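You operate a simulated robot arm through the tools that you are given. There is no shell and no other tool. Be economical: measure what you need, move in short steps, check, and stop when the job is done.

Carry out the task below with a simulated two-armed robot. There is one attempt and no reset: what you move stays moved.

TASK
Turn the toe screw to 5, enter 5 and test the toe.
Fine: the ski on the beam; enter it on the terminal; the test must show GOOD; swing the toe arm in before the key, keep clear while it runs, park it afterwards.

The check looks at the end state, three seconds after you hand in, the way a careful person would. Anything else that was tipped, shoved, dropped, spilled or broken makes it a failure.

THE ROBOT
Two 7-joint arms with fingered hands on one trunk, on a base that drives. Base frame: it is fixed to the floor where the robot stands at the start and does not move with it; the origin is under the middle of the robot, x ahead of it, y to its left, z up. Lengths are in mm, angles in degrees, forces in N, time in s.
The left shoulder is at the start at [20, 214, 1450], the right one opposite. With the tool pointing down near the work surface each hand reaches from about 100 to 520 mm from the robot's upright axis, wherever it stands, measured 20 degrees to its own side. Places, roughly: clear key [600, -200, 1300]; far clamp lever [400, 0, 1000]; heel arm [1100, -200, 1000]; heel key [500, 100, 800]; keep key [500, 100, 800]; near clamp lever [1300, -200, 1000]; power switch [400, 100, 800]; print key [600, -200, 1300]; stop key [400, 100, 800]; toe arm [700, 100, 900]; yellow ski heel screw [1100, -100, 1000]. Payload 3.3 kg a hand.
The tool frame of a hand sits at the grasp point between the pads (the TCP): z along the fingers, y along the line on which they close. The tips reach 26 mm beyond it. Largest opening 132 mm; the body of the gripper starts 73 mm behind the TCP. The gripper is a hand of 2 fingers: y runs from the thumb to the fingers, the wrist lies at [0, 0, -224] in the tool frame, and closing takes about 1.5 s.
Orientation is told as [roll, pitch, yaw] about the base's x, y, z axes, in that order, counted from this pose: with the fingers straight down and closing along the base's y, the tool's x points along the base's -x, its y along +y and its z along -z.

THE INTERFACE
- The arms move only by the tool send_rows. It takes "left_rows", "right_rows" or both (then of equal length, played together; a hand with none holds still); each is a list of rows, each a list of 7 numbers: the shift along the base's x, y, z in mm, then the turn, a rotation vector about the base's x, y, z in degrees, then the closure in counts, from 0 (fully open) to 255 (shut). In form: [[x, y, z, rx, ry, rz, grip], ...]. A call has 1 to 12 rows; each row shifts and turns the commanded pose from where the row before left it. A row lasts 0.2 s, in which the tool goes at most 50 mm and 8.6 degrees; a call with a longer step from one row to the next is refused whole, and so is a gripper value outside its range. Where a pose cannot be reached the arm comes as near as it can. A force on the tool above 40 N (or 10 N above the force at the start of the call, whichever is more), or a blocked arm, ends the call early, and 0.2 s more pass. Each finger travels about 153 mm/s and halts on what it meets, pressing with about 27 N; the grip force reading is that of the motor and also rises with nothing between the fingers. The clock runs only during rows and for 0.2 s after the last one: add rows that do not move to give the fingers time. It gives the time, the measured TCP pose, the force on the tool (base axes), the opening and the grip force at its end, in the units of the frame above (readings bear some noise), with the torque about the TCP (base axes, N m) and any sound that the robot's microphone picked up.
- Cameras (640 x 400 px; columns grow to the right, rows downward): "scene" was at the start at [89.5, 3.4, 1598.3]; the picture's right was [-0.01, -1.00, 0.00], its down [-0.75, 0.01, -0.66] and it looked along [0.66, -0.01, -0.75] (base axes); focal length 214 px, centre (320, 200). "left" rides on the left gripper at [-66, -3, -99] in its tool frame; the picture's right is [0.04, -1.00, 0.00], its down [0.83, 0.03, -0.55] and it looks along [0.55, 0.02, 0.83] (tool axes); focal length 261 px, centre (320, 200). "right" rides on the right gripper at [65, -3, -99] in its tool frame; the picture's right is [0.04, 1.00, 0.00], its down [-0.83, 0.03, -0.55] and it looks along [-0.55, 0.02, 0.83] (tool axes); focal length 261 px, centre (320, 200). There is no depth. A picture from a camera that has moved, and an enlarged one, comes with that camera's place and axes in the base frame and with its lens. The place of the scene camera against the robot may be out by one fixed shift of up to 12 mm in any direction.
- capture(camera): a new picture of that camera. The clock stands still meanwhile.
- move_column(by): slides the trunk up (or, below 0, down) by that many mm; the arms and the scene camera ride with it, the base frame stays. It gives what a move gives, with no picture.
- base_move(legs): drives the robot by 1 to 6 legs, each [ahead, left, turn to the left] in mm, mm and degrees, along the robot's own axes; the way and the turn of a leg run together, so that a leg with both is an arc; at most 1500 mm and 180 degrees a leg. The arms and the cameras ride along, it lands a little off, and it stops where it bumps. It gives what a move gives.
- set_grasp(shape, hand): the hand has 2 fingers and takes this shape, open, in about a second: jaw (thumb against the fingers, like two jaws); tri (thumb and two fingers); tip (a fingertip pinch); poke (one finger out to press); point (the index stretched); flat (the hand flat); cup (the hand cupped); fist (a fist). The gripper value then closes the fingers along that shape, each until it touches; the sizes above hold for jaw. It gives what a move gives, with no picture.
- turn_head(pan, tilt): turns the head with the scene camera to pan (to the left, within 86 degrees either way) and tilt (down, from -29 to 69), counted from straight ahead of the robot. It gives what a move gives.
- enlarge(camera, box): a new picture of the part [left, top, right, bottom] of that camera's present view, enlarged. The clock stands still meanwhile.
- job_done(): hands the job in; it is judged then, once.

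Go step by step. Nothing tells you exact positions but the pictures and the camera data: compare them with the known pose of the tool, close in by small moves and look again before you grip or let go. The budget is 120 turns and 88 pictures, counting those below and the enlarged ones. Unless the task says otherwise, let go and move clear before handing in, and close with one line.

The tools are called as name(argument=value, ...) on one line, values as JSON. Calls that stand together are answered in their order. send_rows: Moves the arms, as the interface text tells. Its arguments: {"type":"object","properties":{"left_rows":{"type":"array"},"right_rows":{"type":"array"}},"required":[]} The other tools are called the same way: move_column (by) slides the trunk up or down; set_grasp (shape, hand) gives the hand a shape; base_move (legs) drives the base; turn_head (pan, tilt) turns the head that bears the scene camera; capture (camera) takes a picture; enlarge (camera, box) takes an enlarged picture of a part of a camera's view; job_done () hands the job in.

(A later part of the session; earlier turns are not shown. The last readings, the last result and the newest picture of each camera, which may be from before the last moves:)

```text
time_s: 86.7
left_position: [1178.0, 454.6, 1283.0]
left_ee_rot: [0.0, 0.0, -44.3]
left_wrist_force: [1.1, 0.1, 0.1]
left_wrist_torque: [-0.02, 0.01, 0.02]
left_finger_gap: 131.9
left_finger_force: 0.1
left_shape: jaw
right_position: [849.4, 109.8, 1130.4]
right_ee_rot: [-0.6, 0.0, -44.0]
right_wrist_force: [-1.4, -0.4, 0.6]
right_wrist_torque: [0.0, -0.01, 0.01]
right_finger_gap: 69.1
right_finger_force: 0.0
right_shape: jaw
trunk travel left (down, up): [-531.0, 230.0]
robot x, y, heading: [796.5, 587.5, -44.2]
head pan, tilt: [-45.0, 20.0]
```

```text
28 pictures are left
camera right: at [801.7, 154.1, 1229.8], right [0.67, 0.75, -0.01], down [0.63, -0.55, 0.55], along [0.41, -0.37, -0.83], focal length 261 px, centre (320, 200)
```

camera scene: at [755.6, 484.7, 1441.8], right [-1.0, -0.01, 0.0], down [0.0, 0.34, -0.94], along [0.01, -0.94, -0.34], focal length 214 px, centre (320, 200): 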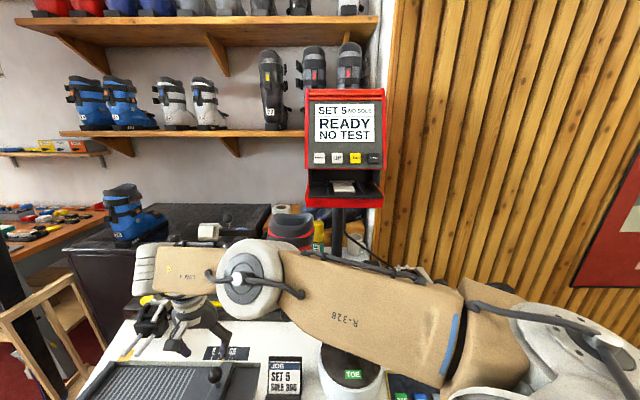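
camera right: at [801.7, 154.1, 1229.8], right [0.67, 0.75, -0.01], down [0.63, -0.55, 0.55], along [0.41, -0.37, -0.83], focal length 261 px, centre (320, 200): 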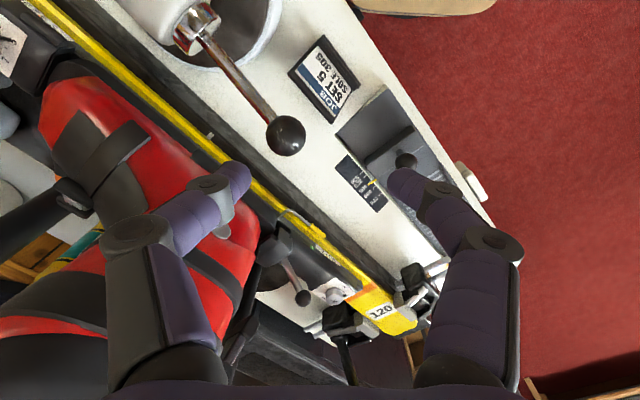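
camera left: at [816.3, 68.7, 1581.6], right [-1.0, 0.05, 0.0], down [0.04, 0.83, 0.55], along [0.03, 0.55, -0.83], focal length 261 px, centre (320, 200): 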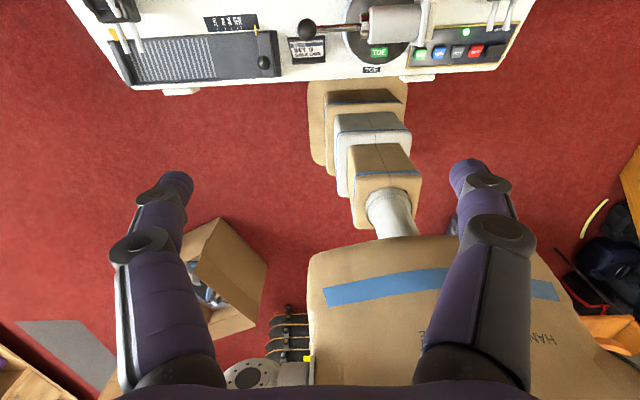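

The ball is at (842, 75.5, 1003). Lowering onto it and gripping.

send_rows(right_rows=[[-7, -34, 0, 0, 0, 0, 120], [0, 0, -40, 0, 0, 0, 120], [0, 0, -40, 0, 0, 0, 120], [0, 0, -42, 0, 0, 0, 120], [0, 0, 0, 0, 0, 0, 150], [0, 0, 0, 0, 0, 0, 180], [0, 0, 0, 0, 0, 0, 210], [0, 0, 0, 0, 0, 0, 210]])

capture(camera="right")

```text
time_s: 88.5
left_position: [1179.4, 453.1, 1282.6]
left_ee_rot: [0.0, 0.1, -44.2]
left_wrist_force: [0.3, 0.3, 0.0]
left_wrist_torque: [0.01, 0.01, -0.02]
left_finger_gap: 131.9
left_finger_force: 0.0
left_shape: jaw
right_position: [841.9, 75.1, 1008.8]
right_ee_rot: [-0.6, 0.2, -44.1]
right_wrist_force: [-1.2, -0.5, -5.1]
right_wrist_torque: [0.0, -0.01, 0.0]
right_finger_gap: 30.3
right_finger_force: 26.7
right_shape: jaw
trunk travel left (down, up): [-531.0, 230.0]
robot x, y, heading: [794.6, 584.7, -44.0]
head pan, tilt: [-45.0, 20.0]
```

```text
27 pictures are left
camera right: at [794.8, 118.3, 1108.4], right [0.67, 0.75, -0.01], down [0.63, -0.55, 0.55], along [0.4, -0.37, -0.84], focal length 261 px, centre (320, 200)
```

right: 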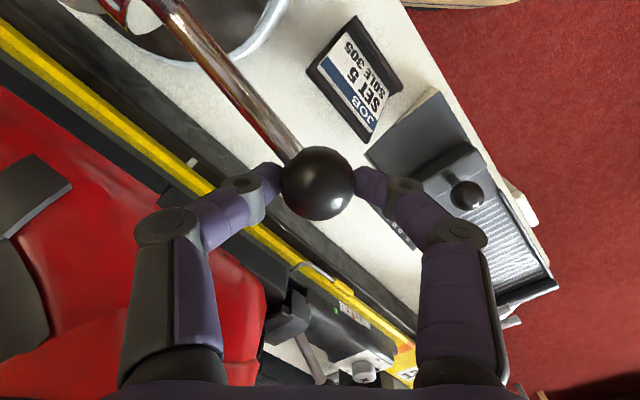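

send_rows(right_rows=[[-0.3, 14.5, 0, 0, 0, 0, 210], [-0.7, 14.4, 0, 0, 0, 0, 210], [-2.5, 14.2, 0, 0, 0, 0, 210], [-3.6, 14.1, 0, 0, 0, 0, 210], [-4.9, 13.7, 0, 0, 0, 0, 210], [-5.9, 13.2, 0, 0, 0, 0, 210], [0, 0, 0, 0, 0, 0, 210]])

```text
time_s: 90.0
left_position: [1179.3, 452.9, 1283.1]
left_ee_rot: [0.1, 0.1, -44.3]
left_wrist_force: [0.9, 0.0, -0.3]
left_wrist_torque: [-0.02, 0.05, 0.0]
left_finger_gap: 131.9
left_finger_force: 0.0
left_shape: jaw
right_position: [825.2, 158.1, 1008.5]
right_ee_rot: [-0.6, 0.2, -44.3]
right_wrist_force: [-3.4, -4.6, -5.4]
right_wrist_torque: [-0.1, 0.06, 0.18]
right_finger_gap: 27.5
right_finger_force: 26.8
right_shape: jaw
trunk travel left (down, up): [-531.0, 230.0]
robot x, y, heading: [797.0, 585.4, -44.2]
head pan, tilt: [-45.0, 20.0]
```

It moves freely. I'll look at it from the head camera.

turn_head(pan=-60, tilt=55)

capture(camera="scene")

```text
time_s: 91.1
left_position: [1179.6, 452.9, 1282.3]
left_ee_rot: [0.1, 0.2, -44.3]
left_wrist_force: [0.3, -0.2, 0.9]
left_wrist_torque: [-0.01, 0.0, 0.01]
left_finger_gap: 131.8
left_finger_force: 0.1
left_shape: jaw
right_position: [826.0, 158.8, 1008.8]
right_ee_rot: [-0.6, 0.2, -44.1]
right_wrist_force: [-3.8, -3.8, -6.4]
right_wrist_torque: [0.01, 0.07, 0.12]
right_finger_gap: 27.6
right_finger_force: 26.9
right_shape: jaw
trunk travel left (down, up): [-531.0, 230.0]
robot x, y, heading: [794.9, 584.2, -44.1]
head pan, tilt: [-60.0, 55.0]
```

```text
26 pictures are left
camera scene: at [785.9, 507.6, 1389.7], right [-0.97, 0.25, 0.0], down [0.2, 0.79, -0.57], along [-0.14, -0.56, -0.82], focal length 214 px, centre (320, 200)
```

scene: 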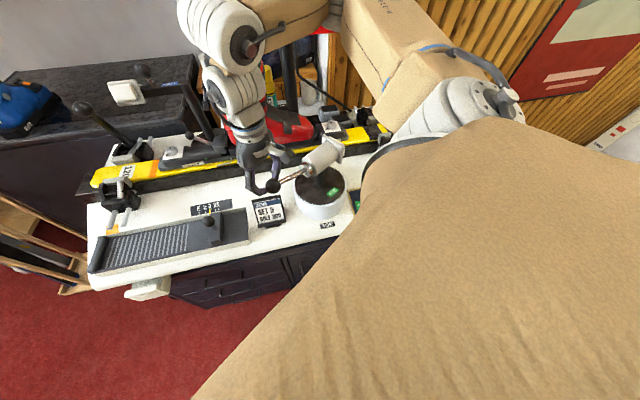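

The arm is swinging with the hand. I'll continue along the circle.

send_rows(right_rows=[[-7, 12.5, 0, 0, 0, 0, 210], [-8.3, 12, 0, 0, 0, 0, 210], [-9.3, 11.1, 0, 0, 0, 0, 210], [-10.1, 10.4, 0, 0, 0, 0, 210], [-11, 9.3, 0, 0, 0, 0, 210], [-11.8, 8.5, 0, 0, 0, 0, 210], [-12.5, 7.3, 0, 0, 0, 0, 210], [-13, 6.3, 0, 0, 0, 0, 210], [0, 0, 0, 0, 0, 0, 210]])

capture(camera="right")

```text
time_s: 93.1
left_position: [1179.1, 454.8, 1282.6]
left_ee_rot: [0.1, 0.2, -44.2]
left_wrist_force: [-0.2, 0.2, -0.5]
left_wrist_torque: [-0.01, -0.01, -0.03]
left_finger_gap: 132.0
left_finger_force: 0.1
left_shape: jaw
right_position: [784.0, 210.8, 1008.6]
right_ee_rot: [-0.6, 0.2, -44.1]
right_wrist_force: [0.5, -0.3, 0.1]
right_wrist_torque: [0.02, 0.01, 0.01]
right_finger_gap: 17.4
right_finger_force: 26.9
right_shape: jaw
right hand out of reach, approached as far as the arm can: row 5, 6, 7, 8
trunk travel left (down, up): [-531.0, 230.0]
robot x, y, heading: [794.3, 581.9, -43.9]
head pan, tilt: [-60.0, 55.0]
```

```text
25 pictures are left
camera right: at [737.2, 254.8, 1108.4], right [0.67, 0.75, -0.01], down [0.63, -0.55, 0.55], along [0.4, -0.37, -0.84], focal length 261 px, centre (320, 200)
```

right: 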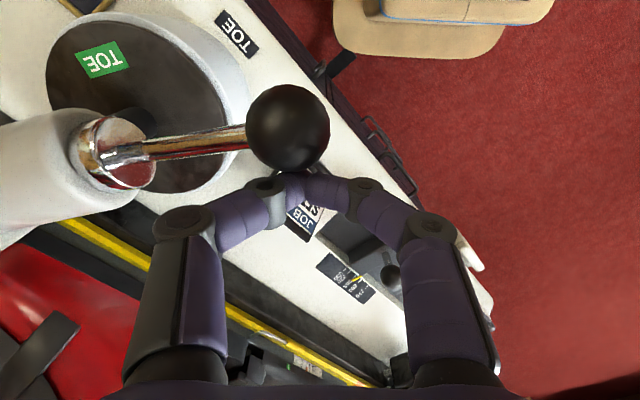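

The ball slipped out at about 61° because the hand is too close to the body. I'll shift the base away for room and then push the ball the rest of the way.

base_move(legs=[[0, 110, 0]])

capture(camera="right")

capture(camera="scene")

```text
time_s: 94.2
left_position: [1258.7, 532.1, 1282.4]
left_ee_rot: [0.0, 0.0, -44.5]
left_wrist_force: [0.5, 0.0, 0.4]
left_wrist_torque: [0.0, 0.03, 0.01]
left_finger_gap: 131.9
left_finger_force: 0.0
left_shape: jaw
right_position: [862.0, 290.9, 1007.8]
right_ee_rot: [-0.7, 0.2, -44.3]
right_wrist_force: [0.7, 0.6, -0.3]
right_wrist_torque: [-0.02, 0.0, 0.0]
right_finger_gap: 17.1
right_finger_force: 27.2
right_shape: jaw
trunk travel left (down, up): [-531.0, 230.0]
robot x, y, heading: [870.7, 663.5, -44.4]
head pan, tilt: [-60.0, 55.0]
```

```text
24 pictures are left
camera right: at [814.1, 334.6, 1108.7], right [0.67, 0.74, -0.01], down [0.62, -0.55, 0.55], along [0.4, -0.38, -0.84], focal length 261 px, centre (320, 200)
```

right: 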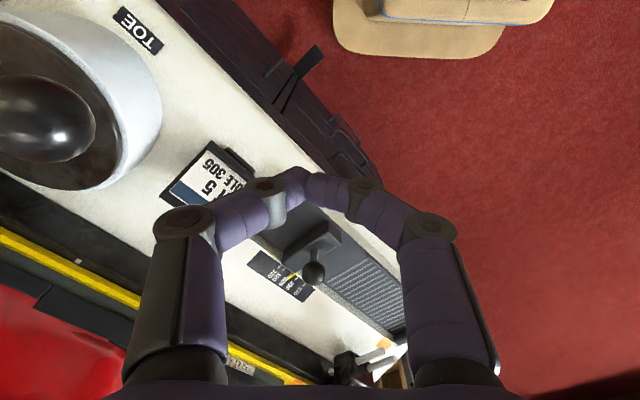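

```text
23 pictures are left
camera scene: at [864.5, 588.5, 1389.8], right [-0.97, 0.25, 0.0], down [0.2, 0.79, -0.57], along [-0.14, -0.56, -0.82], focal length 214 px, centre (320, 200)
```

scene: 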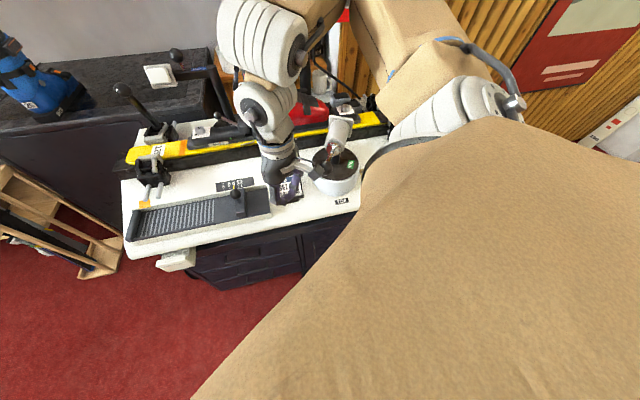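

I'll re-grip the ball at about (756, 228) from above.

send_rows(right_rows=[[0, 0, 45, 0, 0, 0, 210], [0, 0, 45, 0, 0, 0, 160], [-35, -21, 0, 0, 0, 0, 110], [-35, -21, 0, 0, 0, 0, 110], [-35, -21, 0, 0, 0, 0, 110], [0, 0, 0, 0, 0, 0, 110]])

capture(camera="right")

```text
time_s: 95.7
left_position: [1257.4, 531.0, 1281.1]
left_ee_rot: [0.0, 0.1, -44.4]
left_wrist_force: [-0.1, -0.5, -0.4]
left_wrist_torque: [0.02, 0.03, 0.01]
left_finger_gap: 131.9
left_finger_force: 0.1
left_shape: jaw
right_position: [759.0, 228.7, 1099.3]
right_ee_rot: [-0.7, 0.2, -44.2]
right_wrist_force: [0.3, -0.2, -0.7]
right_wrist_torque: [0.02, 0.01, -0.02]
right_finger_gap: 74.9
right_finger_force: 0.1
right_shape: jaw
trunk travel left (down, up): [-531.0, 230.0]
robot x, y, heading: [872.9, 662.2, -44.5]
head pan, tilt: [-60.0, 55.0]
```

```text
22 pictures are left
camera right: at [711.6, 272.3, 1199.2], right [0.67, 0.74, -0.01], down [0.63, -0.55, 0.55], along [0.4, -0.37, -0.84], focal length 261 px, centre (320, 200)
```

right: 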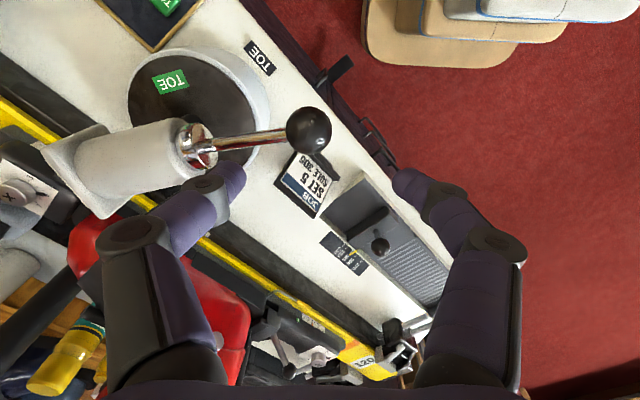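

send_rows(right_rows=[[-7, -8, 0, 0, 0, 0, 110], [0, 0, -45, 0, 0, 0, 115], [0, 0, -48, 0, 0, 0, 120], [0, 0, 0, 0, 0, 0, 150], [0, 0, 0, 0, 0, 0, 180], [0, 0, 0, 0, 0, 0, 210], [0, 0, 0, 0, 0, 0, 210], [-12.1, 5, 0, 0, 0, 0, 210], [-12.5, 3.9, 0, 0, 0, 0, 210], [0, 0, 0, 0, 0, 0, 210]])

capture(camera="right")

```text
time_s: 97.8
left_position: [1257.9, 534.5, 1282.6]
left_ee_rot: [-0.1, 0.0, -44.4]
left_wrist_force: [0.5, -0.5, 0.5]
left_wrist_torque: [-0.02, 0.03, -0.03]
left_finger_gap: 131.9
left_finger_force: 0.1
left_shape: jaw
right_position: [737.4, 219.2, 1003.4]
right_ee_rot: [-0.6, 0.2, -44.3]
right_wrist_force: [10.2, 18.0, 0.7]
right_wrist_torque: [0.53, -0.38, 0.28]
right_finger_gap: 27.2
right_finger_force: 27.3
right_shape: jaw
right hand out of reach, approached as far as the arm can: row 1, 8, 9
trunk travel left (down, up): [-531.0, 230.0]
robot x, y, heading: [869.9, 664.6, -44.4]
head pan, tilt: [-60.0, 55.0]
```

```text
21 pictures are left
camera right: at [690.4, 264.7, 1103.4], right [0.67, 0.74, -0.01], down [0.62, -0.55, 0.55], along [0.4, -0.37, -0.84], focal length 261 px, centre (320, 200)
```

right: 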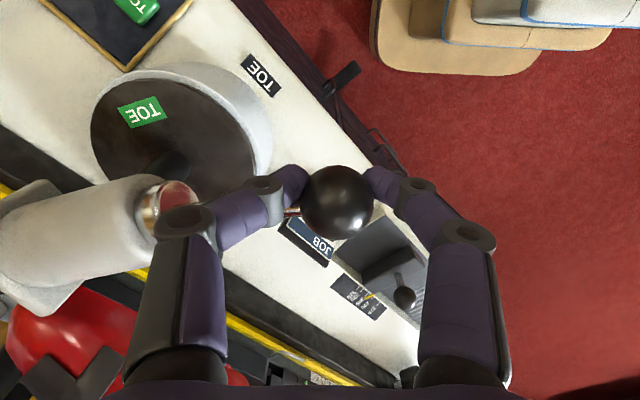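

The target is too far to the robot's right side. I'll release, lift, and turn the base about 36° right so the ball is in front of the right shoulder.

send_rows(right_rows=[[0, 0, 0, 0, 0, 0, 180], [0, 0, 0, 0, 0, 0, 140], [0, 0, 0, 0, 0, 0, 110], [0, 0, 45, 0, 0, 0, 110], [0, 0, 50, 0, 0, 0, 110]])

base_move(legs=[[0, 0, -36]])

turn_head(pan=0, tilt=55)

capture(camera="scene")

```text
time_s: 99.0
left_position: [1256.5, 531.8, 1282.3]
left_ee_rot: [-0.1, 0.1, -44.5]
left_wrist_force: [-0.3, -0.2, -0.4]
left_wrist_torque: [0.0, 0.0, -0.01]
left_finger_gap: 132.1
left_finger_force: 0.0
left_shape: jaw
right_position: [753.9, 221.7, 1093.3]
right_ee_rot: [-0.6, 0.2, -44.4]
right_wrist_force: [-0.7, -1.2, 0.7]
right_wrist_torque: [-0.04, 0.01, 0.01]
right_finger_gap: 74.4
right_finger_force: 0.0
right_shape: jaw
right hand out of reach, approached as far as the arm can: row 4, 5
trunk travel left (down, up): [-531.0, 230.0]
robot x, y, heading: [865.9, 664.8, -44.8]
head pan, tilt: [-60.0, 55.0]
```

```text
time_s: 101.2
left_position: [1102.0, 327.7, 1282.6]
left_ee_rot: [0.1, 0.1, -81.0]
left_wrist_force: [0.9, 1.1, -0.1]
left_wrist_torque: [-0.01, 0.01, 0.01]
left_finger_gap: 131.8
left_finger_force: 0.0
left_shape: jaw
right_position: [512.2, 375.7, 1090.3]
right_ee_rot: [-0.6, 0.1, -80.8]
right_wrist_force: [-0.4, 0.2, -0.4]
right_wrist_torque: [0.02, 0.03, 0.01]
right_finger_gap: 74.8
right_finger_force: 0.0
right_shape: jaw
trunk travel left (down, up): [-531.0, 230.0]
robot x, y, heading: [871.4, 666.8, -81.2]
head pan, tilt: [-60.0, 55.0]
```

```text
time_s: 102.5
left_position: [1102.2, 327.2, 1283.4]
left_ee_rot: [0.0, 0.1, -80.9]
left_wrist_force: [-0.2, -0.7, 0.2]
left_wrist_torque: [0.0, -0.01, 0.01]
left_finger_gap: 131.8
left_finger_force: 0.1
left_shape: jaw
right_position: [512.8, 376.4, 1092.3]
right_ee_rot: [-0.6, 0.1, -80.7]
right_wrist_force: [0.0, 0.1, 0.1]
right_wrist_torque: [-0.01, -0.04, 0.06]
right_finger_gap: 74.5
right_finger_force: 0.0
right_shape: jaw
trunk travel left (down, up): [-531.0, 230.0]
robot x, y, heading: [871.6, 663.2, -81.2]
head pan, tilt: [0.0, 55.0]
```

```text
20 pictures are left
camera scene: at [884.6, 581.9, 1389.7], right [-0.99, -0.16, 0.0], down [-0.13, 0.81, -0.57], along [0.09, -0.57, -0.82], focal length 214 px, centre (320, 200)
```

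scene: 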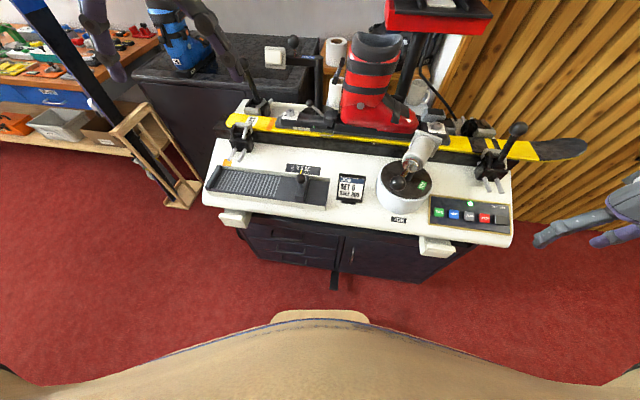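

enlarge(camera="scene", box=[350, 110, 478, 190])

```text
5.00 times, centred on (414, 150) of scene
camera zoom: at [884.6, 581.9, 1389.7], right [-0.99, -0.16, 0.0], down [-0.13, 0.81, -0.57], along [0.09, -0.57, -0.82], focal length 1072 px, centre (-150, 450)
```

zoom: 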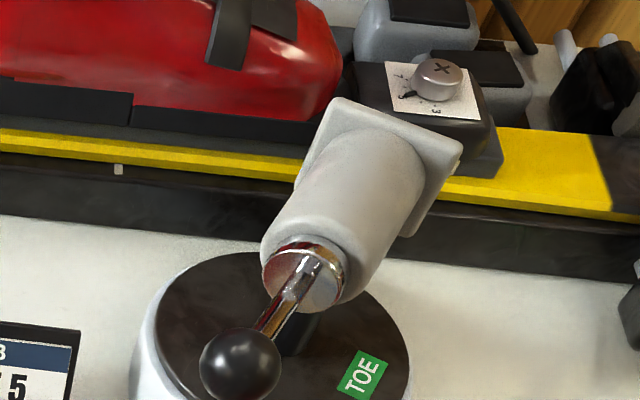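

Clear view: the ball is near (752, 224), with about 25–30° to go. I'll move over it with the fingers across x.

send_rows(right_rows=[[34, -21.5, 0, 0, 0, 0, 110], [34, -21.5, 0, 0, 0, 0, 110], [34, -21.5, 0, 0, 0, 0, 110], [34, -21.5, 0, 0, 0, 0, 110], [34, -21.5, 0, 0, 0, 0, 110], [34, -21.5, 0, 0, 0, 0, 110], [35, -21.5, 0, 0, 0, 0, 110], [0, 0, 0, 0, 0, 0, 110]])

capture(camera="right")

```text
time_s: 104.3
left_position: [1102.3, 327.6, 1283.7]
left_ee_rot: [0.1, 0.1, -80.9]
left_wrist_force: [-0.5, 0.7, 0.1]
left_wrist_torque: [0.0, 0.0, 0.03]
left_finger_gap: 131.8
left_finger_force: 0.0
left_shape: jaw
right_position: [749.0, 226.1, 1091.8]
right_ee_rot: [-0.6, 0.2, -80.7]
right_wrist_force: [-0.3, 0.5, -0.9]
right_wrist_torque: [0.0, -0.03, 0.03]
right_finger_gap: 74.6
right_finger_force: 0.1
right_shape: jaw
trunk travel left (down, up): [-531.0, 230.0]
robot x, y, heading: [870.9, 661.3, -81.1]
head pan, tilt: [0.0, 55.0]
```

```text
18 pictures are left
camera right: at [737.9, 289.1, 1192.0], right [0.98, 0.2, -0.01], down [0.17, -0.82, 0.55], along [0.1, -0.54, -0.84], focal length 261 px, centre (320, 200)
```

right: 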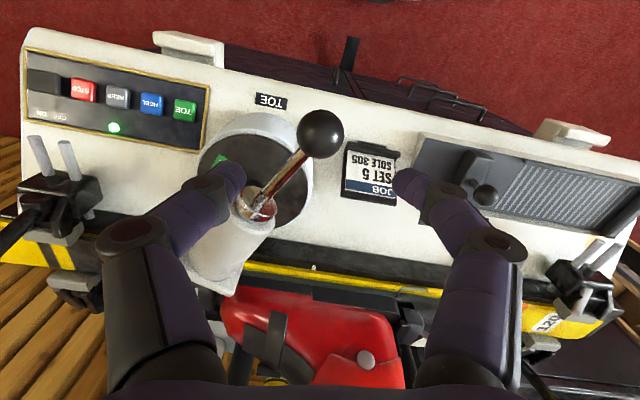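

send_rows(right_rows=[[0, 0, -45, 0, 0, 0, 115], [0, 0, -41, 0, 0, 0, 120], [0, 0, 0, 0, 0, 0, 150], [0, 0, 0, 0, 0, 0, 180], [0, 0, 0, 0, 0, 0, 210], [0, 0, 0, 0, 0, 0, 210], [-12.7, 6.3, 0, 0, 0, 0, 210], [-13.2, 5.2, 0, 0, 0, 0, 210], [-13.7, 4.1, 0, 0, 0, 0, 210], [-13.9, 2.8, 0, 0, 0, 0, 210], [0, 0, 0, 0, 0, 0, 210]])

enlarge(camera="scene", box=[318, 90, 510, 210])

```text
time_s: 106.7
left_position: [1103.0, 327.0, 1282.0]
left_ee_rot: [0.0, 0.1, -80.9]
left_wrist_force: [-0.7, 0.1, 0.2]
left_wrist_torque: [0.02, -0.02, 0.03]
left_finger_gap: 131.9
left_finger_force: 0.0
left_shape: jaw
right_position: [695.6, 244.6, 1006.3]
right_ee_rot: [-0.6, 0.4, -80.8]
right_wrist_force: [3.7, 8.7, -18.6]
right_wrist_torque: [0.17, 0.0, 0.36]
right_finger_gap: 24.2
right_finger_force: 27.1
right_shape: jaw
trunk travel left (down, up): [-531.0, 230.0]
robot x, y, heading: [868.4, 663.7, -80.8]
head pan, tilt: [0.0, 55.0]
```

```text
3.33 times, centred on (414, 150) of scene
camera zoom: at [885.0, 581.9, 1389.7], right [-0.99, -0.16, 0.0], down [-0.13, 0.81, -0.57], along [0.09, -0.57, -0.82], focal length 715 px, centre (7, 367)
```

zoom: 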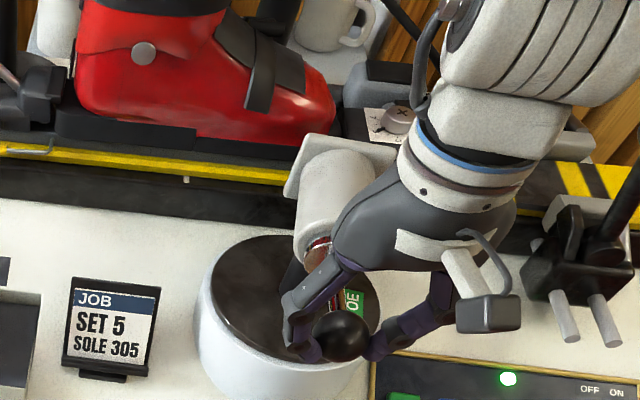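

send_rows(right_rows=[[-8, 2, 0, 0, 0, 0, 210], [-8, 1.5, 0, 0, 0, 0, 210], [-7, 1, 0, 0, 0, 0, 210], [0, 0, 0, 0, 0, 0, 210]])

enlarge(camera="scene", box=[318, 90, 510, 210])

```text
time_s: 107.7
left_position: [1102.1, 327.7, 1282.4]
left_ee_rot: [0.0, 0.1, -80.9]
left_wrist_force: [0.1, 0.1, 0.0]
left_wrist_torque: [0.01, 0.03, -0.02]
left_finger_gap: 132.0
left_finger_force: 0.1
left_shape: jaw
right_position: [674.8, 248.1, 1005.9]
right_ee_rot: [-0.7, 0.1, -80.6]
right_wrist_force: [2.6, 8.1, -15.2]
right_wrist_torque: [0.15, 0.04, 0.31]
right_finger_gap: 23.7
right_finger_force: 27.6
right_shape: jaw
trunk travel left (down, up): [-531.0, 230.0]
robot x, y, heading: [867.0, 662.1, -80.9]
head pan, tilt: [0.0, 55.0]
```

```text
3.33 times, centred on (414, 150) of scene
camera zoom: at [884.7, 582.0, 1389.7], right [-0.99, -0.16, 0.0], down [-0.13, 0.81, -0.57], along [0.09, -0.57, -0.82], focal length 715 px, centre (7, 367)
```

zoom: 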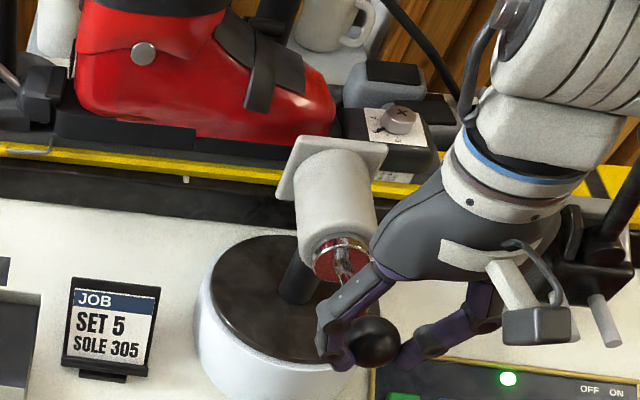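

The arm is at about 90°, with the plate facing the boot toe. I'll release, lift and check from above and on the terminal.

send_rows(right_rows=[[0, 0, 0, 0, 0, 0, 180], [0, 0, 0, 0, 0, 0, 140], [0, 0, 0, 0, 0, 0, 110], [0, 0, 45, 0, 0, 0, 110], [0, 0, 50, 0, 0, 0, 110], [0, 0, 40, 0, 0, 0, 110], [0, 0, 0, 0, 0, 0, 110]])

capture(camera="right")

```text
time_s: 109.3
left_position: [1102.3, 327.1, 1282.5]
left_ee_rot: [0.0, 0.1, -80.9]
left_wrist_force: [0.0, -0.1, 0.3]
left_wrist_torque: [0.01, 0.01, 0.01]
left_finger_gap: 131.9
left_finger_force: 0.0
left_shape: jaw
right_position: [673.9, 249.6, 1140.0]
right_ee_rot: [-0.6, 0.2, -80.8]
right_wrist_force: [0.0, -0.1, 0.8]
right_wrist_torque: [-0.02, 0.05, 0.01]
right_finger_gap: 74.6
right_finger_force: 0.1
right_shape: jaw
trunk travel left (down, up): [-531.0, 230.0]
robot x, y, heading: [869.5, 662.5, -80.9]
head pan, tilt: [0.0, 55.0]
```

```text
15 pictures are left
camera right: at [663.0, 313.3, 1239.9], right [0.98, 0.2, -0.01], down [0.17, -0.82, 0.55], along [0.1, -0.54, -0.84], focal length 261 px, centre (320, 200)
```

right: 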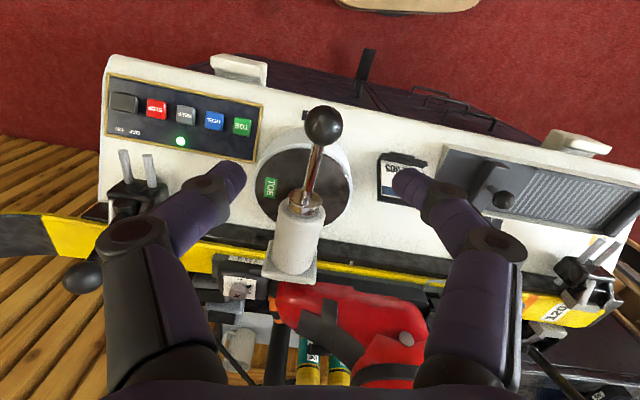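

The toe arm is perpendicular to the bench (rod at about 89°). The TOE key is at (554, 146, 785), so I'll close the fingers and come down above it.

send_rows(right_rows=[[-30, -26, 0, 0, 0, 0, 160], [-30, -26, 0, 0, 0, 0, 210], [-30, -26, 0, 0, 0, 0, 255], [-30, -26, 0, 0, 0, 0, 255], [0, 0, -45, 0, 0, 0, 255], [0, 0, -45, 0, 0, 0, 255], [0, 0, -45, 0, 0, 0, 255], [0, 0, -45, 0, 0, 0, 255], [0, 0, -45, 0, 0, 0, 255], [0, 0, -45, 0, 0, 0, 255], [0, 0, -30, 0, 0, 0, 255], [0, 0, 0, 0, 0, 0, 255]])

capture(camera="right")

```text
time_s: 111.9
left_position: [1103.1, 327.6, 1283.2]
left_ee_rot: [0.0, 0.1, -80.9]
left_wrist_force: [-0.6, -0.1, 0.7]
left_wrist_torque: [0.02, -0.01, 0.01]
left_finger_gap: 131.7
left_finger_force: 0.0
left_shape: jaw
right_position: [555.9, 144.6, 840.8]
right_ee_rot: [-0.6, 0.1, -80.9]
right_wrist_force: [-0.4, 0.7, 0.8]
right_wrist_torque: [-0.02, -0.04, 0.01]
right_finger_gap: 0.2
right_finger_force: 26.7
right_shape: jaw
trunk travel left (down, up): [-531.0, 230.0]
robot x, y, heading: [866.9, 663.8, -81.1]
head pan, tilt: [0.0, 55.0]
```

```text
14 pictures are left
camera right: at [543.7, 208.6, 940.8], right [0.98, 0.2, -0.01], down [0.17, -0.82, 0.55], along [0.1, -0.54, -0.84], focal length 261 px, centre (320, 200)
```

right: 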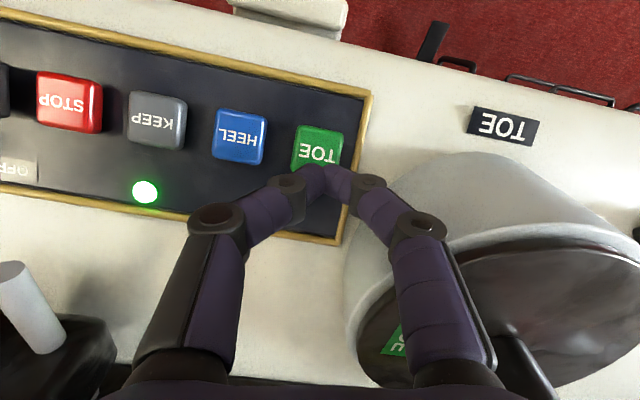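

send_rows(right_rows=[[-2.5, 2, -15, 0, 0, 0, 255], [0, 0, -6, 0, 0, 0, 255], [0, 0, -4, 0, 0, 0, 255], [0, 0, -4, 0, 0, 0, 255], [0, 0, 0, 0, 0, 0, 255]])

```text
time_s: 113.1
left_position: [1104.2, 329.8, 1284.9]
left_ee_rot: [0.0, 0.0, -80.9]
left_wrist_force: [-0.1, 0.1, 0.8]
left_wrist_torque: [0.01, -0.01, 0.01]
left_finger_gap: 131.9
left_finger_force: 0.0
left_shape: jaw
right_position: [552.3, 148.2, 814.9]
right_ee_rot: [-0.7, -0.2, -80.8]
right_wrist_force: [-3.3, 1.2, 26.8]
right_wrist_torque: [-0.08, 0.1, -0.02]
right_finger_gap: 0.2
right_finger_force: 27.1
right_shape: jaw
trunk travel left (down, up): [-531.0, 230.0]
robot x, y, heading: [868.5, 660.5, -80.7]
head pan, tilt: [0.0, 55.0]
heard: click
```

Click heard. I'll lift straight up and move away from the arm while the test runs.

send_rows(right_rows=[[0, 0, 40, 0, 0, 0, 255], [-10, 10, 45, 0, 0, 0, 255], [-15, 25, 40, 0, 0, 0, 255], [-15, 30, 30, 0, 0, 0, 255], [-15, 30, 30, 0, 0, 0, 255], [0, 0, 0, 0, 0, 0, 255]])

turn_head(pan=-10, tilt=32)

capture(camera="scene")

```text
time_s: 114.5
left_position: [1103.9, 326.4, 1282.9]
left_ee_rot: [0.0, 0.1, -80.9]
left_wrist_force: [0.4, -0.6, 0.0]
left_wrist_torque: [0.04, -0.01, -0.03]
left_finger_gap: 131.8
left_finger_force: 0.1
left_shape: jaw
right_position: [501.3, 240.5, 996.8]
right_ee_rot: [-0.5, 0.3, -80.9]
right_wrist_force: [0.4, -0.4, 0.1]
right_wrist_torque: [0.0, -0.01, -0.04]
right_finger_gap: 0.0
right_finger_force: 27.2
right_shape: jaw
trunk travel left (down, up): [-531.0, 230.0]
robot x, y, heading: [875.1, 664.3, -80.9]
head pan, tilt: [0.0, 55.0]
```

```text
time_s: 115.3
left_position: [1102.8, 327.2, 1282.8]
left_ee_rot: [0.0, 0.1, -80.8]
left_wrist_force: [0.6, -0.1, 0.3]
left_wrist_torque: [0.02, -0.01, 0.01]
left_finger_gap: 131.9
left_finger_force: 0.0
left_shape: jaw
right_position: [500.6, 241.1, 996.1]
right_ee_rot: [-0.6, 0.2, -80.8]
right_wrist_force: [0.3, -0.5, 0.4]
right_wrist_torque: [-0.01, 0.01, 0.01]
right_finger_gap: 0.0
right_finger_force: 26.8
right_shape: jaw
trunk travel left (down, up): [-531.0, 230.0]
robot x, y, heading: [871.4, 659.0, -80.8]
head pan, tilt: [-10.0, 32.0]
```

```text
13 pictures are left
camera scene: at [872.0, 563.4, 1422.5], right [-1.0, 0.01, 0.0], down [0.01, 0.53, -0.85], along [-0.01, -0.85, -0.53], focal length 214 px, centre (320, 200)
```

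scene: 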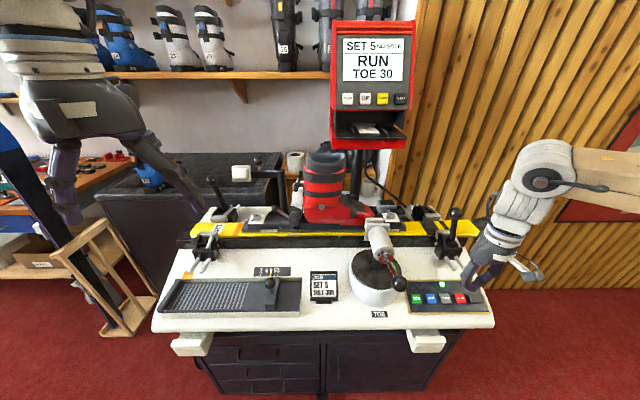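

The test is running ("RUN TOE 30"). I'll hold still and wait.

send_rows(right_rows=[[0, 0, 0, 0, 0, 0, 255], [0, 0, 0, 0, 0, 0, 255], [0, 0, 0, 0, 0, 0, 255], [0, 0, 0, 0, 0, 0, 255], [0, 0, 0, 0, 0, 0, 255], [0, 0, 0, 0, 0, 0, 255], [0, 0, 0, 0, 0, 0, 255], [0, 0, 0, 0, 0, 0, 255], [0, 0, 0, 0, 0, 0, 255], [0, 0, 0, 0, 0, 0, 255], [0, 0, 0, 0, 0, 0, 255], [0, 0, 0, 0, 0, 0, 255]])

send_rows(right_rows=[[0, 0, 0, 0, 0, 0, 255], [0, 0, 0, 0, 0, 0, 255], [0, 0, 0, 0, 0, 0, 255], [0, 0, 0, 0, 0, 0, 255], [0, 0, 0, 0, 0, 0, 255], [0, 0, 0, 0, 0, 0, 255], [0, 0, 0, 0, 0, 0, 255], [0, 0, 0, 0, 0, 0, 255], [0, 0, 0, 0, 0, 0, 255], [0, 0, 0, 0, 0, 0, 255], [0, 0, 0, 0, 0, 0, 255], [0, 0, 0, 0, 0, 0, 255]])

enlarge(camera="scene", box=[300, 10, 460, 110])

```text
time_s: 117.9
left_position: [1102.0, 328.4, 1282.1]
left_ee_rot: [-0.1, 0.1, -80.8]
left_wrist_force: [0.1, -0.9, 0.6]
left_wrist_torque: [-0.05, 0.02, 0.05]
left_finger_gap: 132.0
left_finger_force: 0.0
left_shape: jaw
right_position: [501.1, 240.5, 997.2]
right_ee_rot: [-0.6, 0.2, -80.9]
right_wrist_force: [0.2, 0.3, -0.5]
right_wrist_torque: [0.01, 0.01, 0.0]
right_finger_gap: 0.2
right_finger_force: 27.4
right_shape: jaw
trunk travel left (down, up): [-531.0, 230.0]
robot x, y, heading: [871.5, 666.8, -80.8]
head pan, tilt: [-10.0, 32.0]
```

```text
time_s: 120.5
left_position: [1103.7, 327.0, 1282.9]
left_ee_rot: [0.0, 0.1, -80.9]
left_wrist_force: [-0.9, -0.2, -0.5]
left_wrist_torque: [0.02, 0.0, -0.01]
left_finger_gap: 131.9
left_finger_force: 0.1
left_shape: jaw
right_position: [501.4, 240.7, 996.9]
right_ee_rot: [-0.6, 0.2, -80.8]
right_wrist_force: [0.2, -0.3, 0.7]
right_wrist_torque: [0.01, 0.06, -0.02]
right_finger_gap: 0.0
right_finger_force: 26.8
right_shape: jaw
trunk travel left (down, up): [-531.0, 230.0]
robot x, y, heading: [872.1, 660.6, -80.8]
head pan, tilt: [-10.0, 32.0]
```

```text
4.00 times, centred on (380, 60) of scene
camera zoom: at [871.9, 563.4, 1422.6], right [-1.0, 0.02, 0.0], down [0.01, 0.53, -0.85], along [-0.01, -0.85, -0.53], focal length 858 px, centre (80, 760)
```

zoom: 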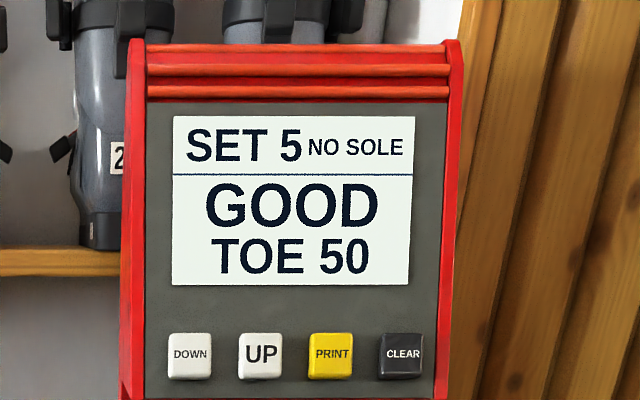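

The terminal shows GOOD, TOE 50. Now I'll park the toe arm: raise the hand, drive 70 mm closer so the whole swing is in reach, and go over the ball.

send_rows(right_rows=[[0, 0, 45, 0, 0, 0, 180], [0, 0, 45, 0, 0, 0, 110], [0, 0, 10, 0, 0, 0, 110]])

base_move(legs=[[70, 0, 0]])

```text
time_s: 121.3
left_position: [1102.6, 328.0, 1283.4]
left_ee_rot: [0.0, 0.1, -80.9]
left_wrist_force: [0.4, 0.6, -0.3]
left_wrist_torque: [-0.01, -0.05, -0.02]
left_finger_gap: 131.9
left_finger_force: 0.0
left_shape: jaw
right_position: [500.0, 240.6, 1097.9]
right_ee_rot: [-0.5, 0.2, -80.7]
right_wrist_force: [0.1, -0.1, -0.2]
right_wrist_torque: [-0.03, 0.0, 0.03]
right_finger_gap: 74.6
right_finger_force: 0.0
right_shape: jaw
trunk travel left (down, up): [-531.0, 230.0]
robot x, y, heading: [872.3, 661.6, -80.7]
head pan, tilt: [-10.0, 32.0]
```

```text
time_s: 122.3
left_position: [1114.0, 257.2, 1282.4]
left_ee_rot: [0.0, 0.2, -80.9]
left_wrist_force: [0.1, -0.9, -0.4]
left_wrist_torque: [0.04, 0.01, 0.02]
left_finger_gap: 131.8
left_finger_force: 0.2
left_shape: jaw
right_position: [511.1, 170.9, 1096.7]
right_ee_rot: [-0.6, 0.3, -80.7]
right_wrist_force: [0.0, -0.9, 0.4]
right_wrist_torque: [0.01, 0.0, 0.04]
right_finger_gap: 74.6
right_finger_force: 0.0
right_shape: jaw
trunk travel left (down, up): [-531.0, 230.0]
robot x, y, heading: [880.1, 591.5, -81.0]
head pan, tilt: [-10.0, 32.0]
```

send_rows(right_rows=[[33, 15, 0, 0, 0, 8, 110], [33, 15, 0, 0, 0, 8, 110], [33, 15, 0, 0, 0, 8, 110], [33, 14, 0, 0, 0, 8, 110], [33, 14, 0, 0, 0, 8, 110], [0, 0, 0, 0, 0, 0, 110]])

capture(camera="right")

```text
time_s: 123.8
left_position: [1113.2, 259.6, 1283.2]
left_ee_rot: [0.1, 0.2, -80.9]
left_wrist_force: [-0.9, -0.5, 0.3]
left_wrist_torque: [0.01, -0.01, 0.02]
left_finger_gap: 131.7
left_finger_force: 0.0
left_shape: jaw
right_position: [676.2, 245.8, 1096.7]
right_ee_rot: [-0.6, 0.1, -40.7]
right_wrist_force: [0.6, 0.2, -0.6]
right_wrist_torque: [0.05, -0.02, -0.02]
right_finger_gap: 74.2
right_finger_force: 0.0
right_shape: jaw
trunk travel left (down, up): [-531.0, 230.0]
robot x, y, heading: [879.6, 596.1, -80.9]
head pan, tilt: [-10.0, 32.0]
```

```text
11 pictures are left
camera right: at [625.4, 286.4, 1196.6], right [0.62, 0.78, -0.01], down [0.66, -0.51, 0.55], along [0.43, -0.35, -0.84], focal length 261 px, centre (320, 200)
```

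right: 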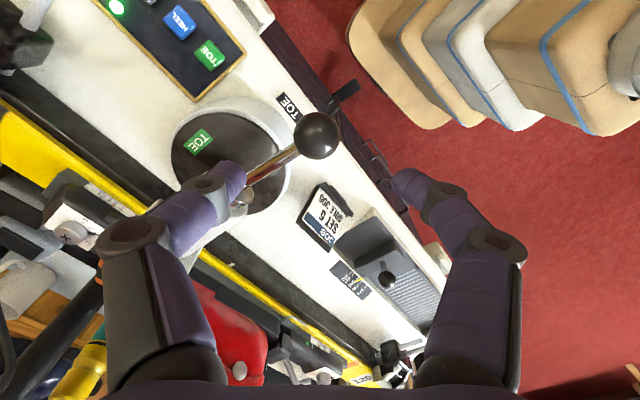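

send_rows(right_rows=[[1.5, -6, 0, 0, 0, 0, 110], [0, 0, -45, 0, 0, 0, 115], [0, 0, -46, 0, 0, 0, 120], [0, 0, 0, 0, 0, 0, 150], [0, 0, 0, 0, 0, 0, 180], [0, 0, 0, 0, 0, 0, 210], [0, 0, 0, 0, 0, 0, 210], [14.1, -0.6, 0, 0, 0, 0, 210], [14, -1.9, 0, 0, 0, 0, 210], [13.9, -3, 0, 0, 0, 0, 210], [13.4, -4.3, 0, 0, 0, 0, 210], [0, 0, 0, 0, 0, 0, 210]])

```text
time_s: 126.3
left_position: [1113.0, 260.4, 1282.6]
left_ee_rot: [0.1, 0.0, -80.9]
left_wrist_force: [-0.4, 0.9, -0.2]
left_wrist_torque: [-0.04, 0.01, 0.01]
left_finger_gap: 132.1
left_finger_force: 0.1
left_shape: jaw
right_position: [733.5, 230.3, 1006.1]
right_ee_rot: [-0.6, 0.2, -40.8]
right_wrist_force: [-4.6, 4.7, -6.5]
right_wrist_torque: [0.01, 0.12, -0.77]
right_finger_gap: 29.1
right_finger_force: 27.1
right_shape: jaw
trunk travel left (down, up): [-531.0, 230.0]
robot x, y, heading: [879.8, 596.9, -80.9]
head pan, tilt: [-10.0, 32.0]
```

Swinging back well. Continuing along the arc.

send_rows(right_rows=[[13.1, -5.4, 0, 0, 0, 0, 210], [12.5, -6.5, 0, 0, 0, 0, 210], [11.9, -7.6, 0, 0, 0, 0, 210], [11.2, -8.6, 0, 0, 0, 0, 210], [10.4, -9.6, 0, 0, 0, 0, 210], [9.6, -10.4, 0, 0, 0, 0, 210], [8.6, -11.2, 0, 0, 0, 0, 210], [7.6, -11.9, 0, 0, 0, 0, 210], [0, 0, 0, 0, 0, 0, 210]])

```text
time_s: 128.3
left_position: [1113.4, 261.1, 1282.8]
left_ee_rot: [0.1, 0.1, -80.9]
left_wrist_force: [-0.1, -0.5, -0.2]
left_wrist_torque: [-0.01, 0.03, 0.0]
left_finger_gap: 131.6
left_finger_force: 0.0
left_shape: jaw
right_position: [815.9, 157.5, 1007.6]
right_ee_rot: [-0.6, 0.1, -40.8]
right_wrist_force: [-0.2, 0.7, 0.6]
right_wrist_torque: [0.02, 0.01, 0.0]
right_finger_gap: 17.2
right_finger_force: 26.5
right_shape: jaw
trunk travel left (down, up): [-531.0, 230.0]
robot x, y, heading: [885.5, 594.1, -80.8]
head pan, tilt: [-10.0, 32.0]
```

The gap dropped, so the ball probably slipped out. Looking.

capture(camera="right")

```text
10 pictures are left
camera right: at [766.6, 198.8, 1106.7], right [0.62, 0.78, -0.01], down [0.66, -0.51, 0.55], along [0.43, -0.35, -0.83], focal length 261 px, centre (320, 200)
```

right: 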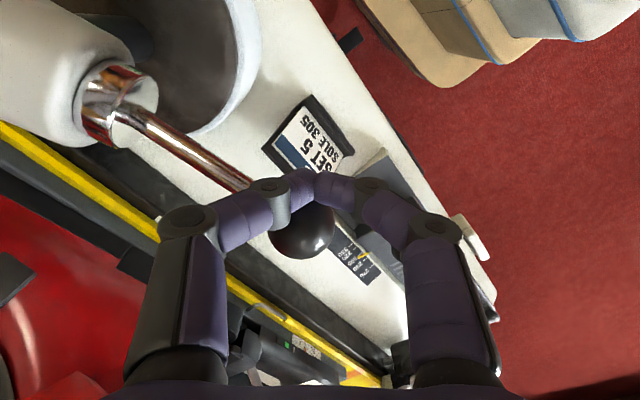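

The ball is now at (828, 137), ahead of the fingers. I'll push it the rest of the way with closed fingers.

send_rows(right_rows=[[6, 2, 0, 0, 0, 0, 255], [6, -2, 0, 0, 0, 0, 255], [4, -6, 0, 0, 0, 0, 255], [2, -8, 0, 0, 0, 0, 255], [2, -8, 0, 0, 0, 0, 255], [2, -8, 0, 0, 0, 0, 255], [2, -8, 0, 0, 0, 0, 255], [1, -8, 0, 0, 0, 0, 255], [0, 0, 0, 0, 0, 0, 255]])

capture(camera="right")

```text
time_s: 130.3
left_position: [1114.4, 259.0, 1282.6]
left_ee_rot: [-0.1, 0.1, -80.9]
left_wrist_force: [-0.7, -0.3, 0.4]
left_wrist_torque: [-0.01, -0.02, -0.01]
left_finger_gap: 131.8
left_finger_force: 0.0
left_shape: jaw
right_position: [842.2, 113.3, 1007.8]
right_ee_rot: [-0.6, 0.3, -40.8]
right_wrist_force: [0.1, 1.3, 0.4]
right_wrist_torque: [-0.05, -0.01, -0.04]
right_finger_gap: 17.2
right_finger_force: 26.8
right_shape: jaw
trunk travel left (down, up): [-531.0, 230.0]
robot x, y, heading: [879.8, 593.0, -80.9]
head pan, tilt: [-10.0, 32.0]
```

```text
9 pictures are left
camera right: at [793.1, 153.6, 1107.4], right [0.62, 0.78, -0.01], down [0.66, -0.51, 0.55], along [0.43, -0.35, -0.83], focal length 261 px, centre (320, 200)
```

right: 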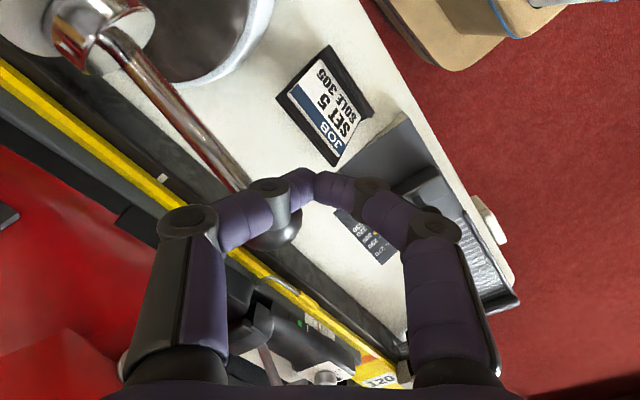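

The ball is at about (845, 80), nearly at its parked place. I'll open, lift and check.

send_rows(right_rows=[[0, 0, 0, 0, 0, 0, 230], [0, 0, 0, 0, 0, 0, 190], [0, 0, 0, 0, 0, 0, 170], [0, 0, 40, 0, 0, 0, 170], [0, 0, 45, 0, 0, 0, 170], [0, 0, 40, 0, 0, 0, 120], [0, 0, 0, 0, 0, 0, 120]])

capture(camera="right")

```text
time_s: 131.9
left_position: [1114.1, 258.2, 1282.3]
left_ee_rot: [0.0, 0.0, -80.9]
left_wrist_force: [-0.4, 0.0, -0.4]
left_wrist_torque: [-0.01, -0.01, 0.01]
left_finger_gap: 131.7
left_finger_force: 0.0
left_shape: jaw
right_position: [842.1, 110.7, 1131.1]
right_ee_rot: [-0.6, 0.2, -40.9]
right_wrist_force: [0.5, 0.6, -0.7]
right_wrist_torque: [0.01, -0.02, 0.02]
right_finger_gap: 69.2
right_finger_force: 0.0
right_shape: jaw
trunk travel left (down, up): [-531.0, 230.0]
robot x, y, heading: [878.4, 596.3, -80.9]
head pan, tilt: [-10.0, 32.0]
```

```text
8 pictures are left
camera right: at [792.9, 151.8, 1231.0], right [0.62, 0.78, -0.01], down [0.66, -0.51, 0.55], along [0.43, -0.35, -0.84], focal length 261 px, centre (320, 200)
```

right: 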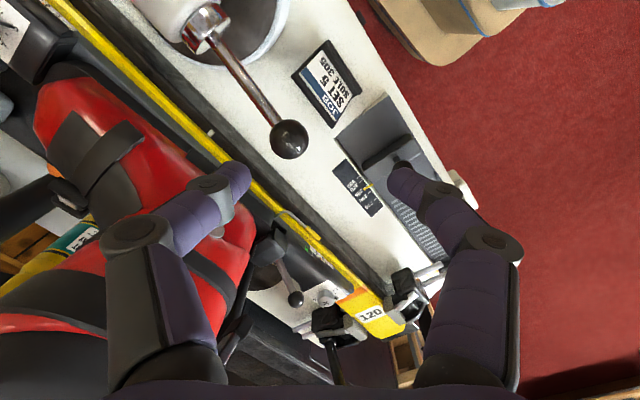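

The toe arm is parked at (840.5, 75.5), matching its start. The test passed without the sole slide, so I'll put that slide back where it was using the left hand. First the right hand moves away.

send_rows(right_rows=[[-25, 25, 5, 0, 0, 0, 120], [-35, 25, 5, 0, 0, 0, 120], [-35, 25, 5, 0, 0, 0, 120], [-35, 25, 5, 0, 0, 0, 120], [-35, 25, 5, 0, 0, 0, 120], [0, 0, 0, 0, 0, 0, 120], [0, 0, 0, 0, 0, 0, 120], [0, 0, 0, 0, 0, 0, 120], [0, 0, 0, 0, 0, 0, 120], [0, 0, 0, 0, 0, 0, 120]], left_rows=[[0, 0, 0, 0, 0, 0, 50], [0, 0, 0, 0, 0, 0, 100], [0, 0, 0, 0, 0, 0, 150], [-16, -31, -30, 0, 0, 0, 200], [-17, -31, -35, 0, 0, 0, 255], [-16, -31, -45, 0, 0, 0, 255], [-16, -31, -45, 0, 0, 0, 255], [0, 0, -45, 0, 0, 0, 255], [0, 0, -45, 0, 0, 0, 255], [0, 0, -45, 0, 0, 0, 255]])

capture(camera="left")

```text
refused: row 6 steps farther than a row can; nothing moved
```

```text
7 pictures are left
camera left: at [1121.9, 194.4, 1381.1], right [-0.99, -0.12, 0.0], down [-0.1, 0.83, 0.55], along [-0.06, 0.55, -0.83], focal length 261 px, centre (320, 200)
```

left: 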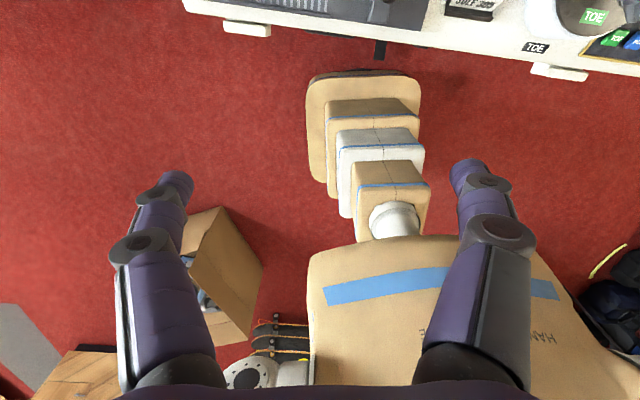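

send_rows(right_rows=[[-25, 25, 5, 0, 0, 0, 120], [-35, 25, 5, 0, 0, 0, 120], [-35, 25, 5, 0, 0, 0, 120], [-35, 25, 5, 0, 0, 0, 120], [-35, 25, 5, 0, 0, 0, 120], [0, 0, 0, 0, 0, 0, 120], [0, 0, 0, 0, 0, 0, 120], [0, 0, 0, 0, 0, 0, 120], [0, 0, 0, 0, 0, 0, 120], [0, 0, 0, 0, 0, 0, 120], [0, 0, 0, 0, 0, 0, 120]], left_rows=[[0, 0, -25, 0, 0, 0, 50], [0, 0, -25, 0, 0, 0, 100], [0, 0, -25, 0, 0, 0, 150], [-16, -31, -25, 0, 0, 0, 200], [-17, -31, -25, 0, 0, 0, 255], [-16, -31, -25, 0, 0, 0, 255], [-16, -31, -25, 0, 0, 0, 255], [0, 0, -49, 0, 0, 0, 255], [0, 0, -49, 0, 0, 0, 255], [0, 0, -49, 0, 0, 0, 255], [0, 0, 0, 0, 0, 0, 255]])

capture(camera="left")

```text
time_s: 134.3
left_position: [1049.1, 137.4, 957.9]
left_ee_rot: [0.0, 0.0, -80.9]
left_wrist_force: [0.8, 0.7, 0.0]
left_wrist_torque: [0.0, 0.02, -0.02]
left_finger_gap: 0.0
left_finger_force: 27.4
left_shape: jaw
right_position: [679.3, 238.6, 1154.7]
right_ee_rot: [-0.6, 0.2, -40.8]
right_wrist_force: [-0.1, 0.4, 0.3]
right_wrist_torque: [-0.02, 0.01, -0.01]
right_finger_gap: 69.0
right_finger_force: 0.1
right_shape: jaw
trunk travel left (down, up): [-531.0, 230.0]
robot x, y, heading: [881.4, 596.2, -80.8]
head pan, tilt: [-10.0, 32.0]
```

```text
6 pictures are left
camera left: at [1057.4, 71.8, 1056.8], right [-0.99, -0.12, 0.0], down [-0.1, 0.83, 0.55], along [-0.06, 0.55, -0.83], focal length 261 px, centre (320, 200)
```

left: 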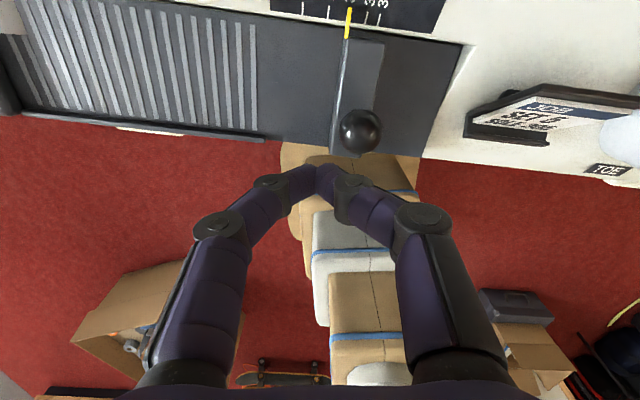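

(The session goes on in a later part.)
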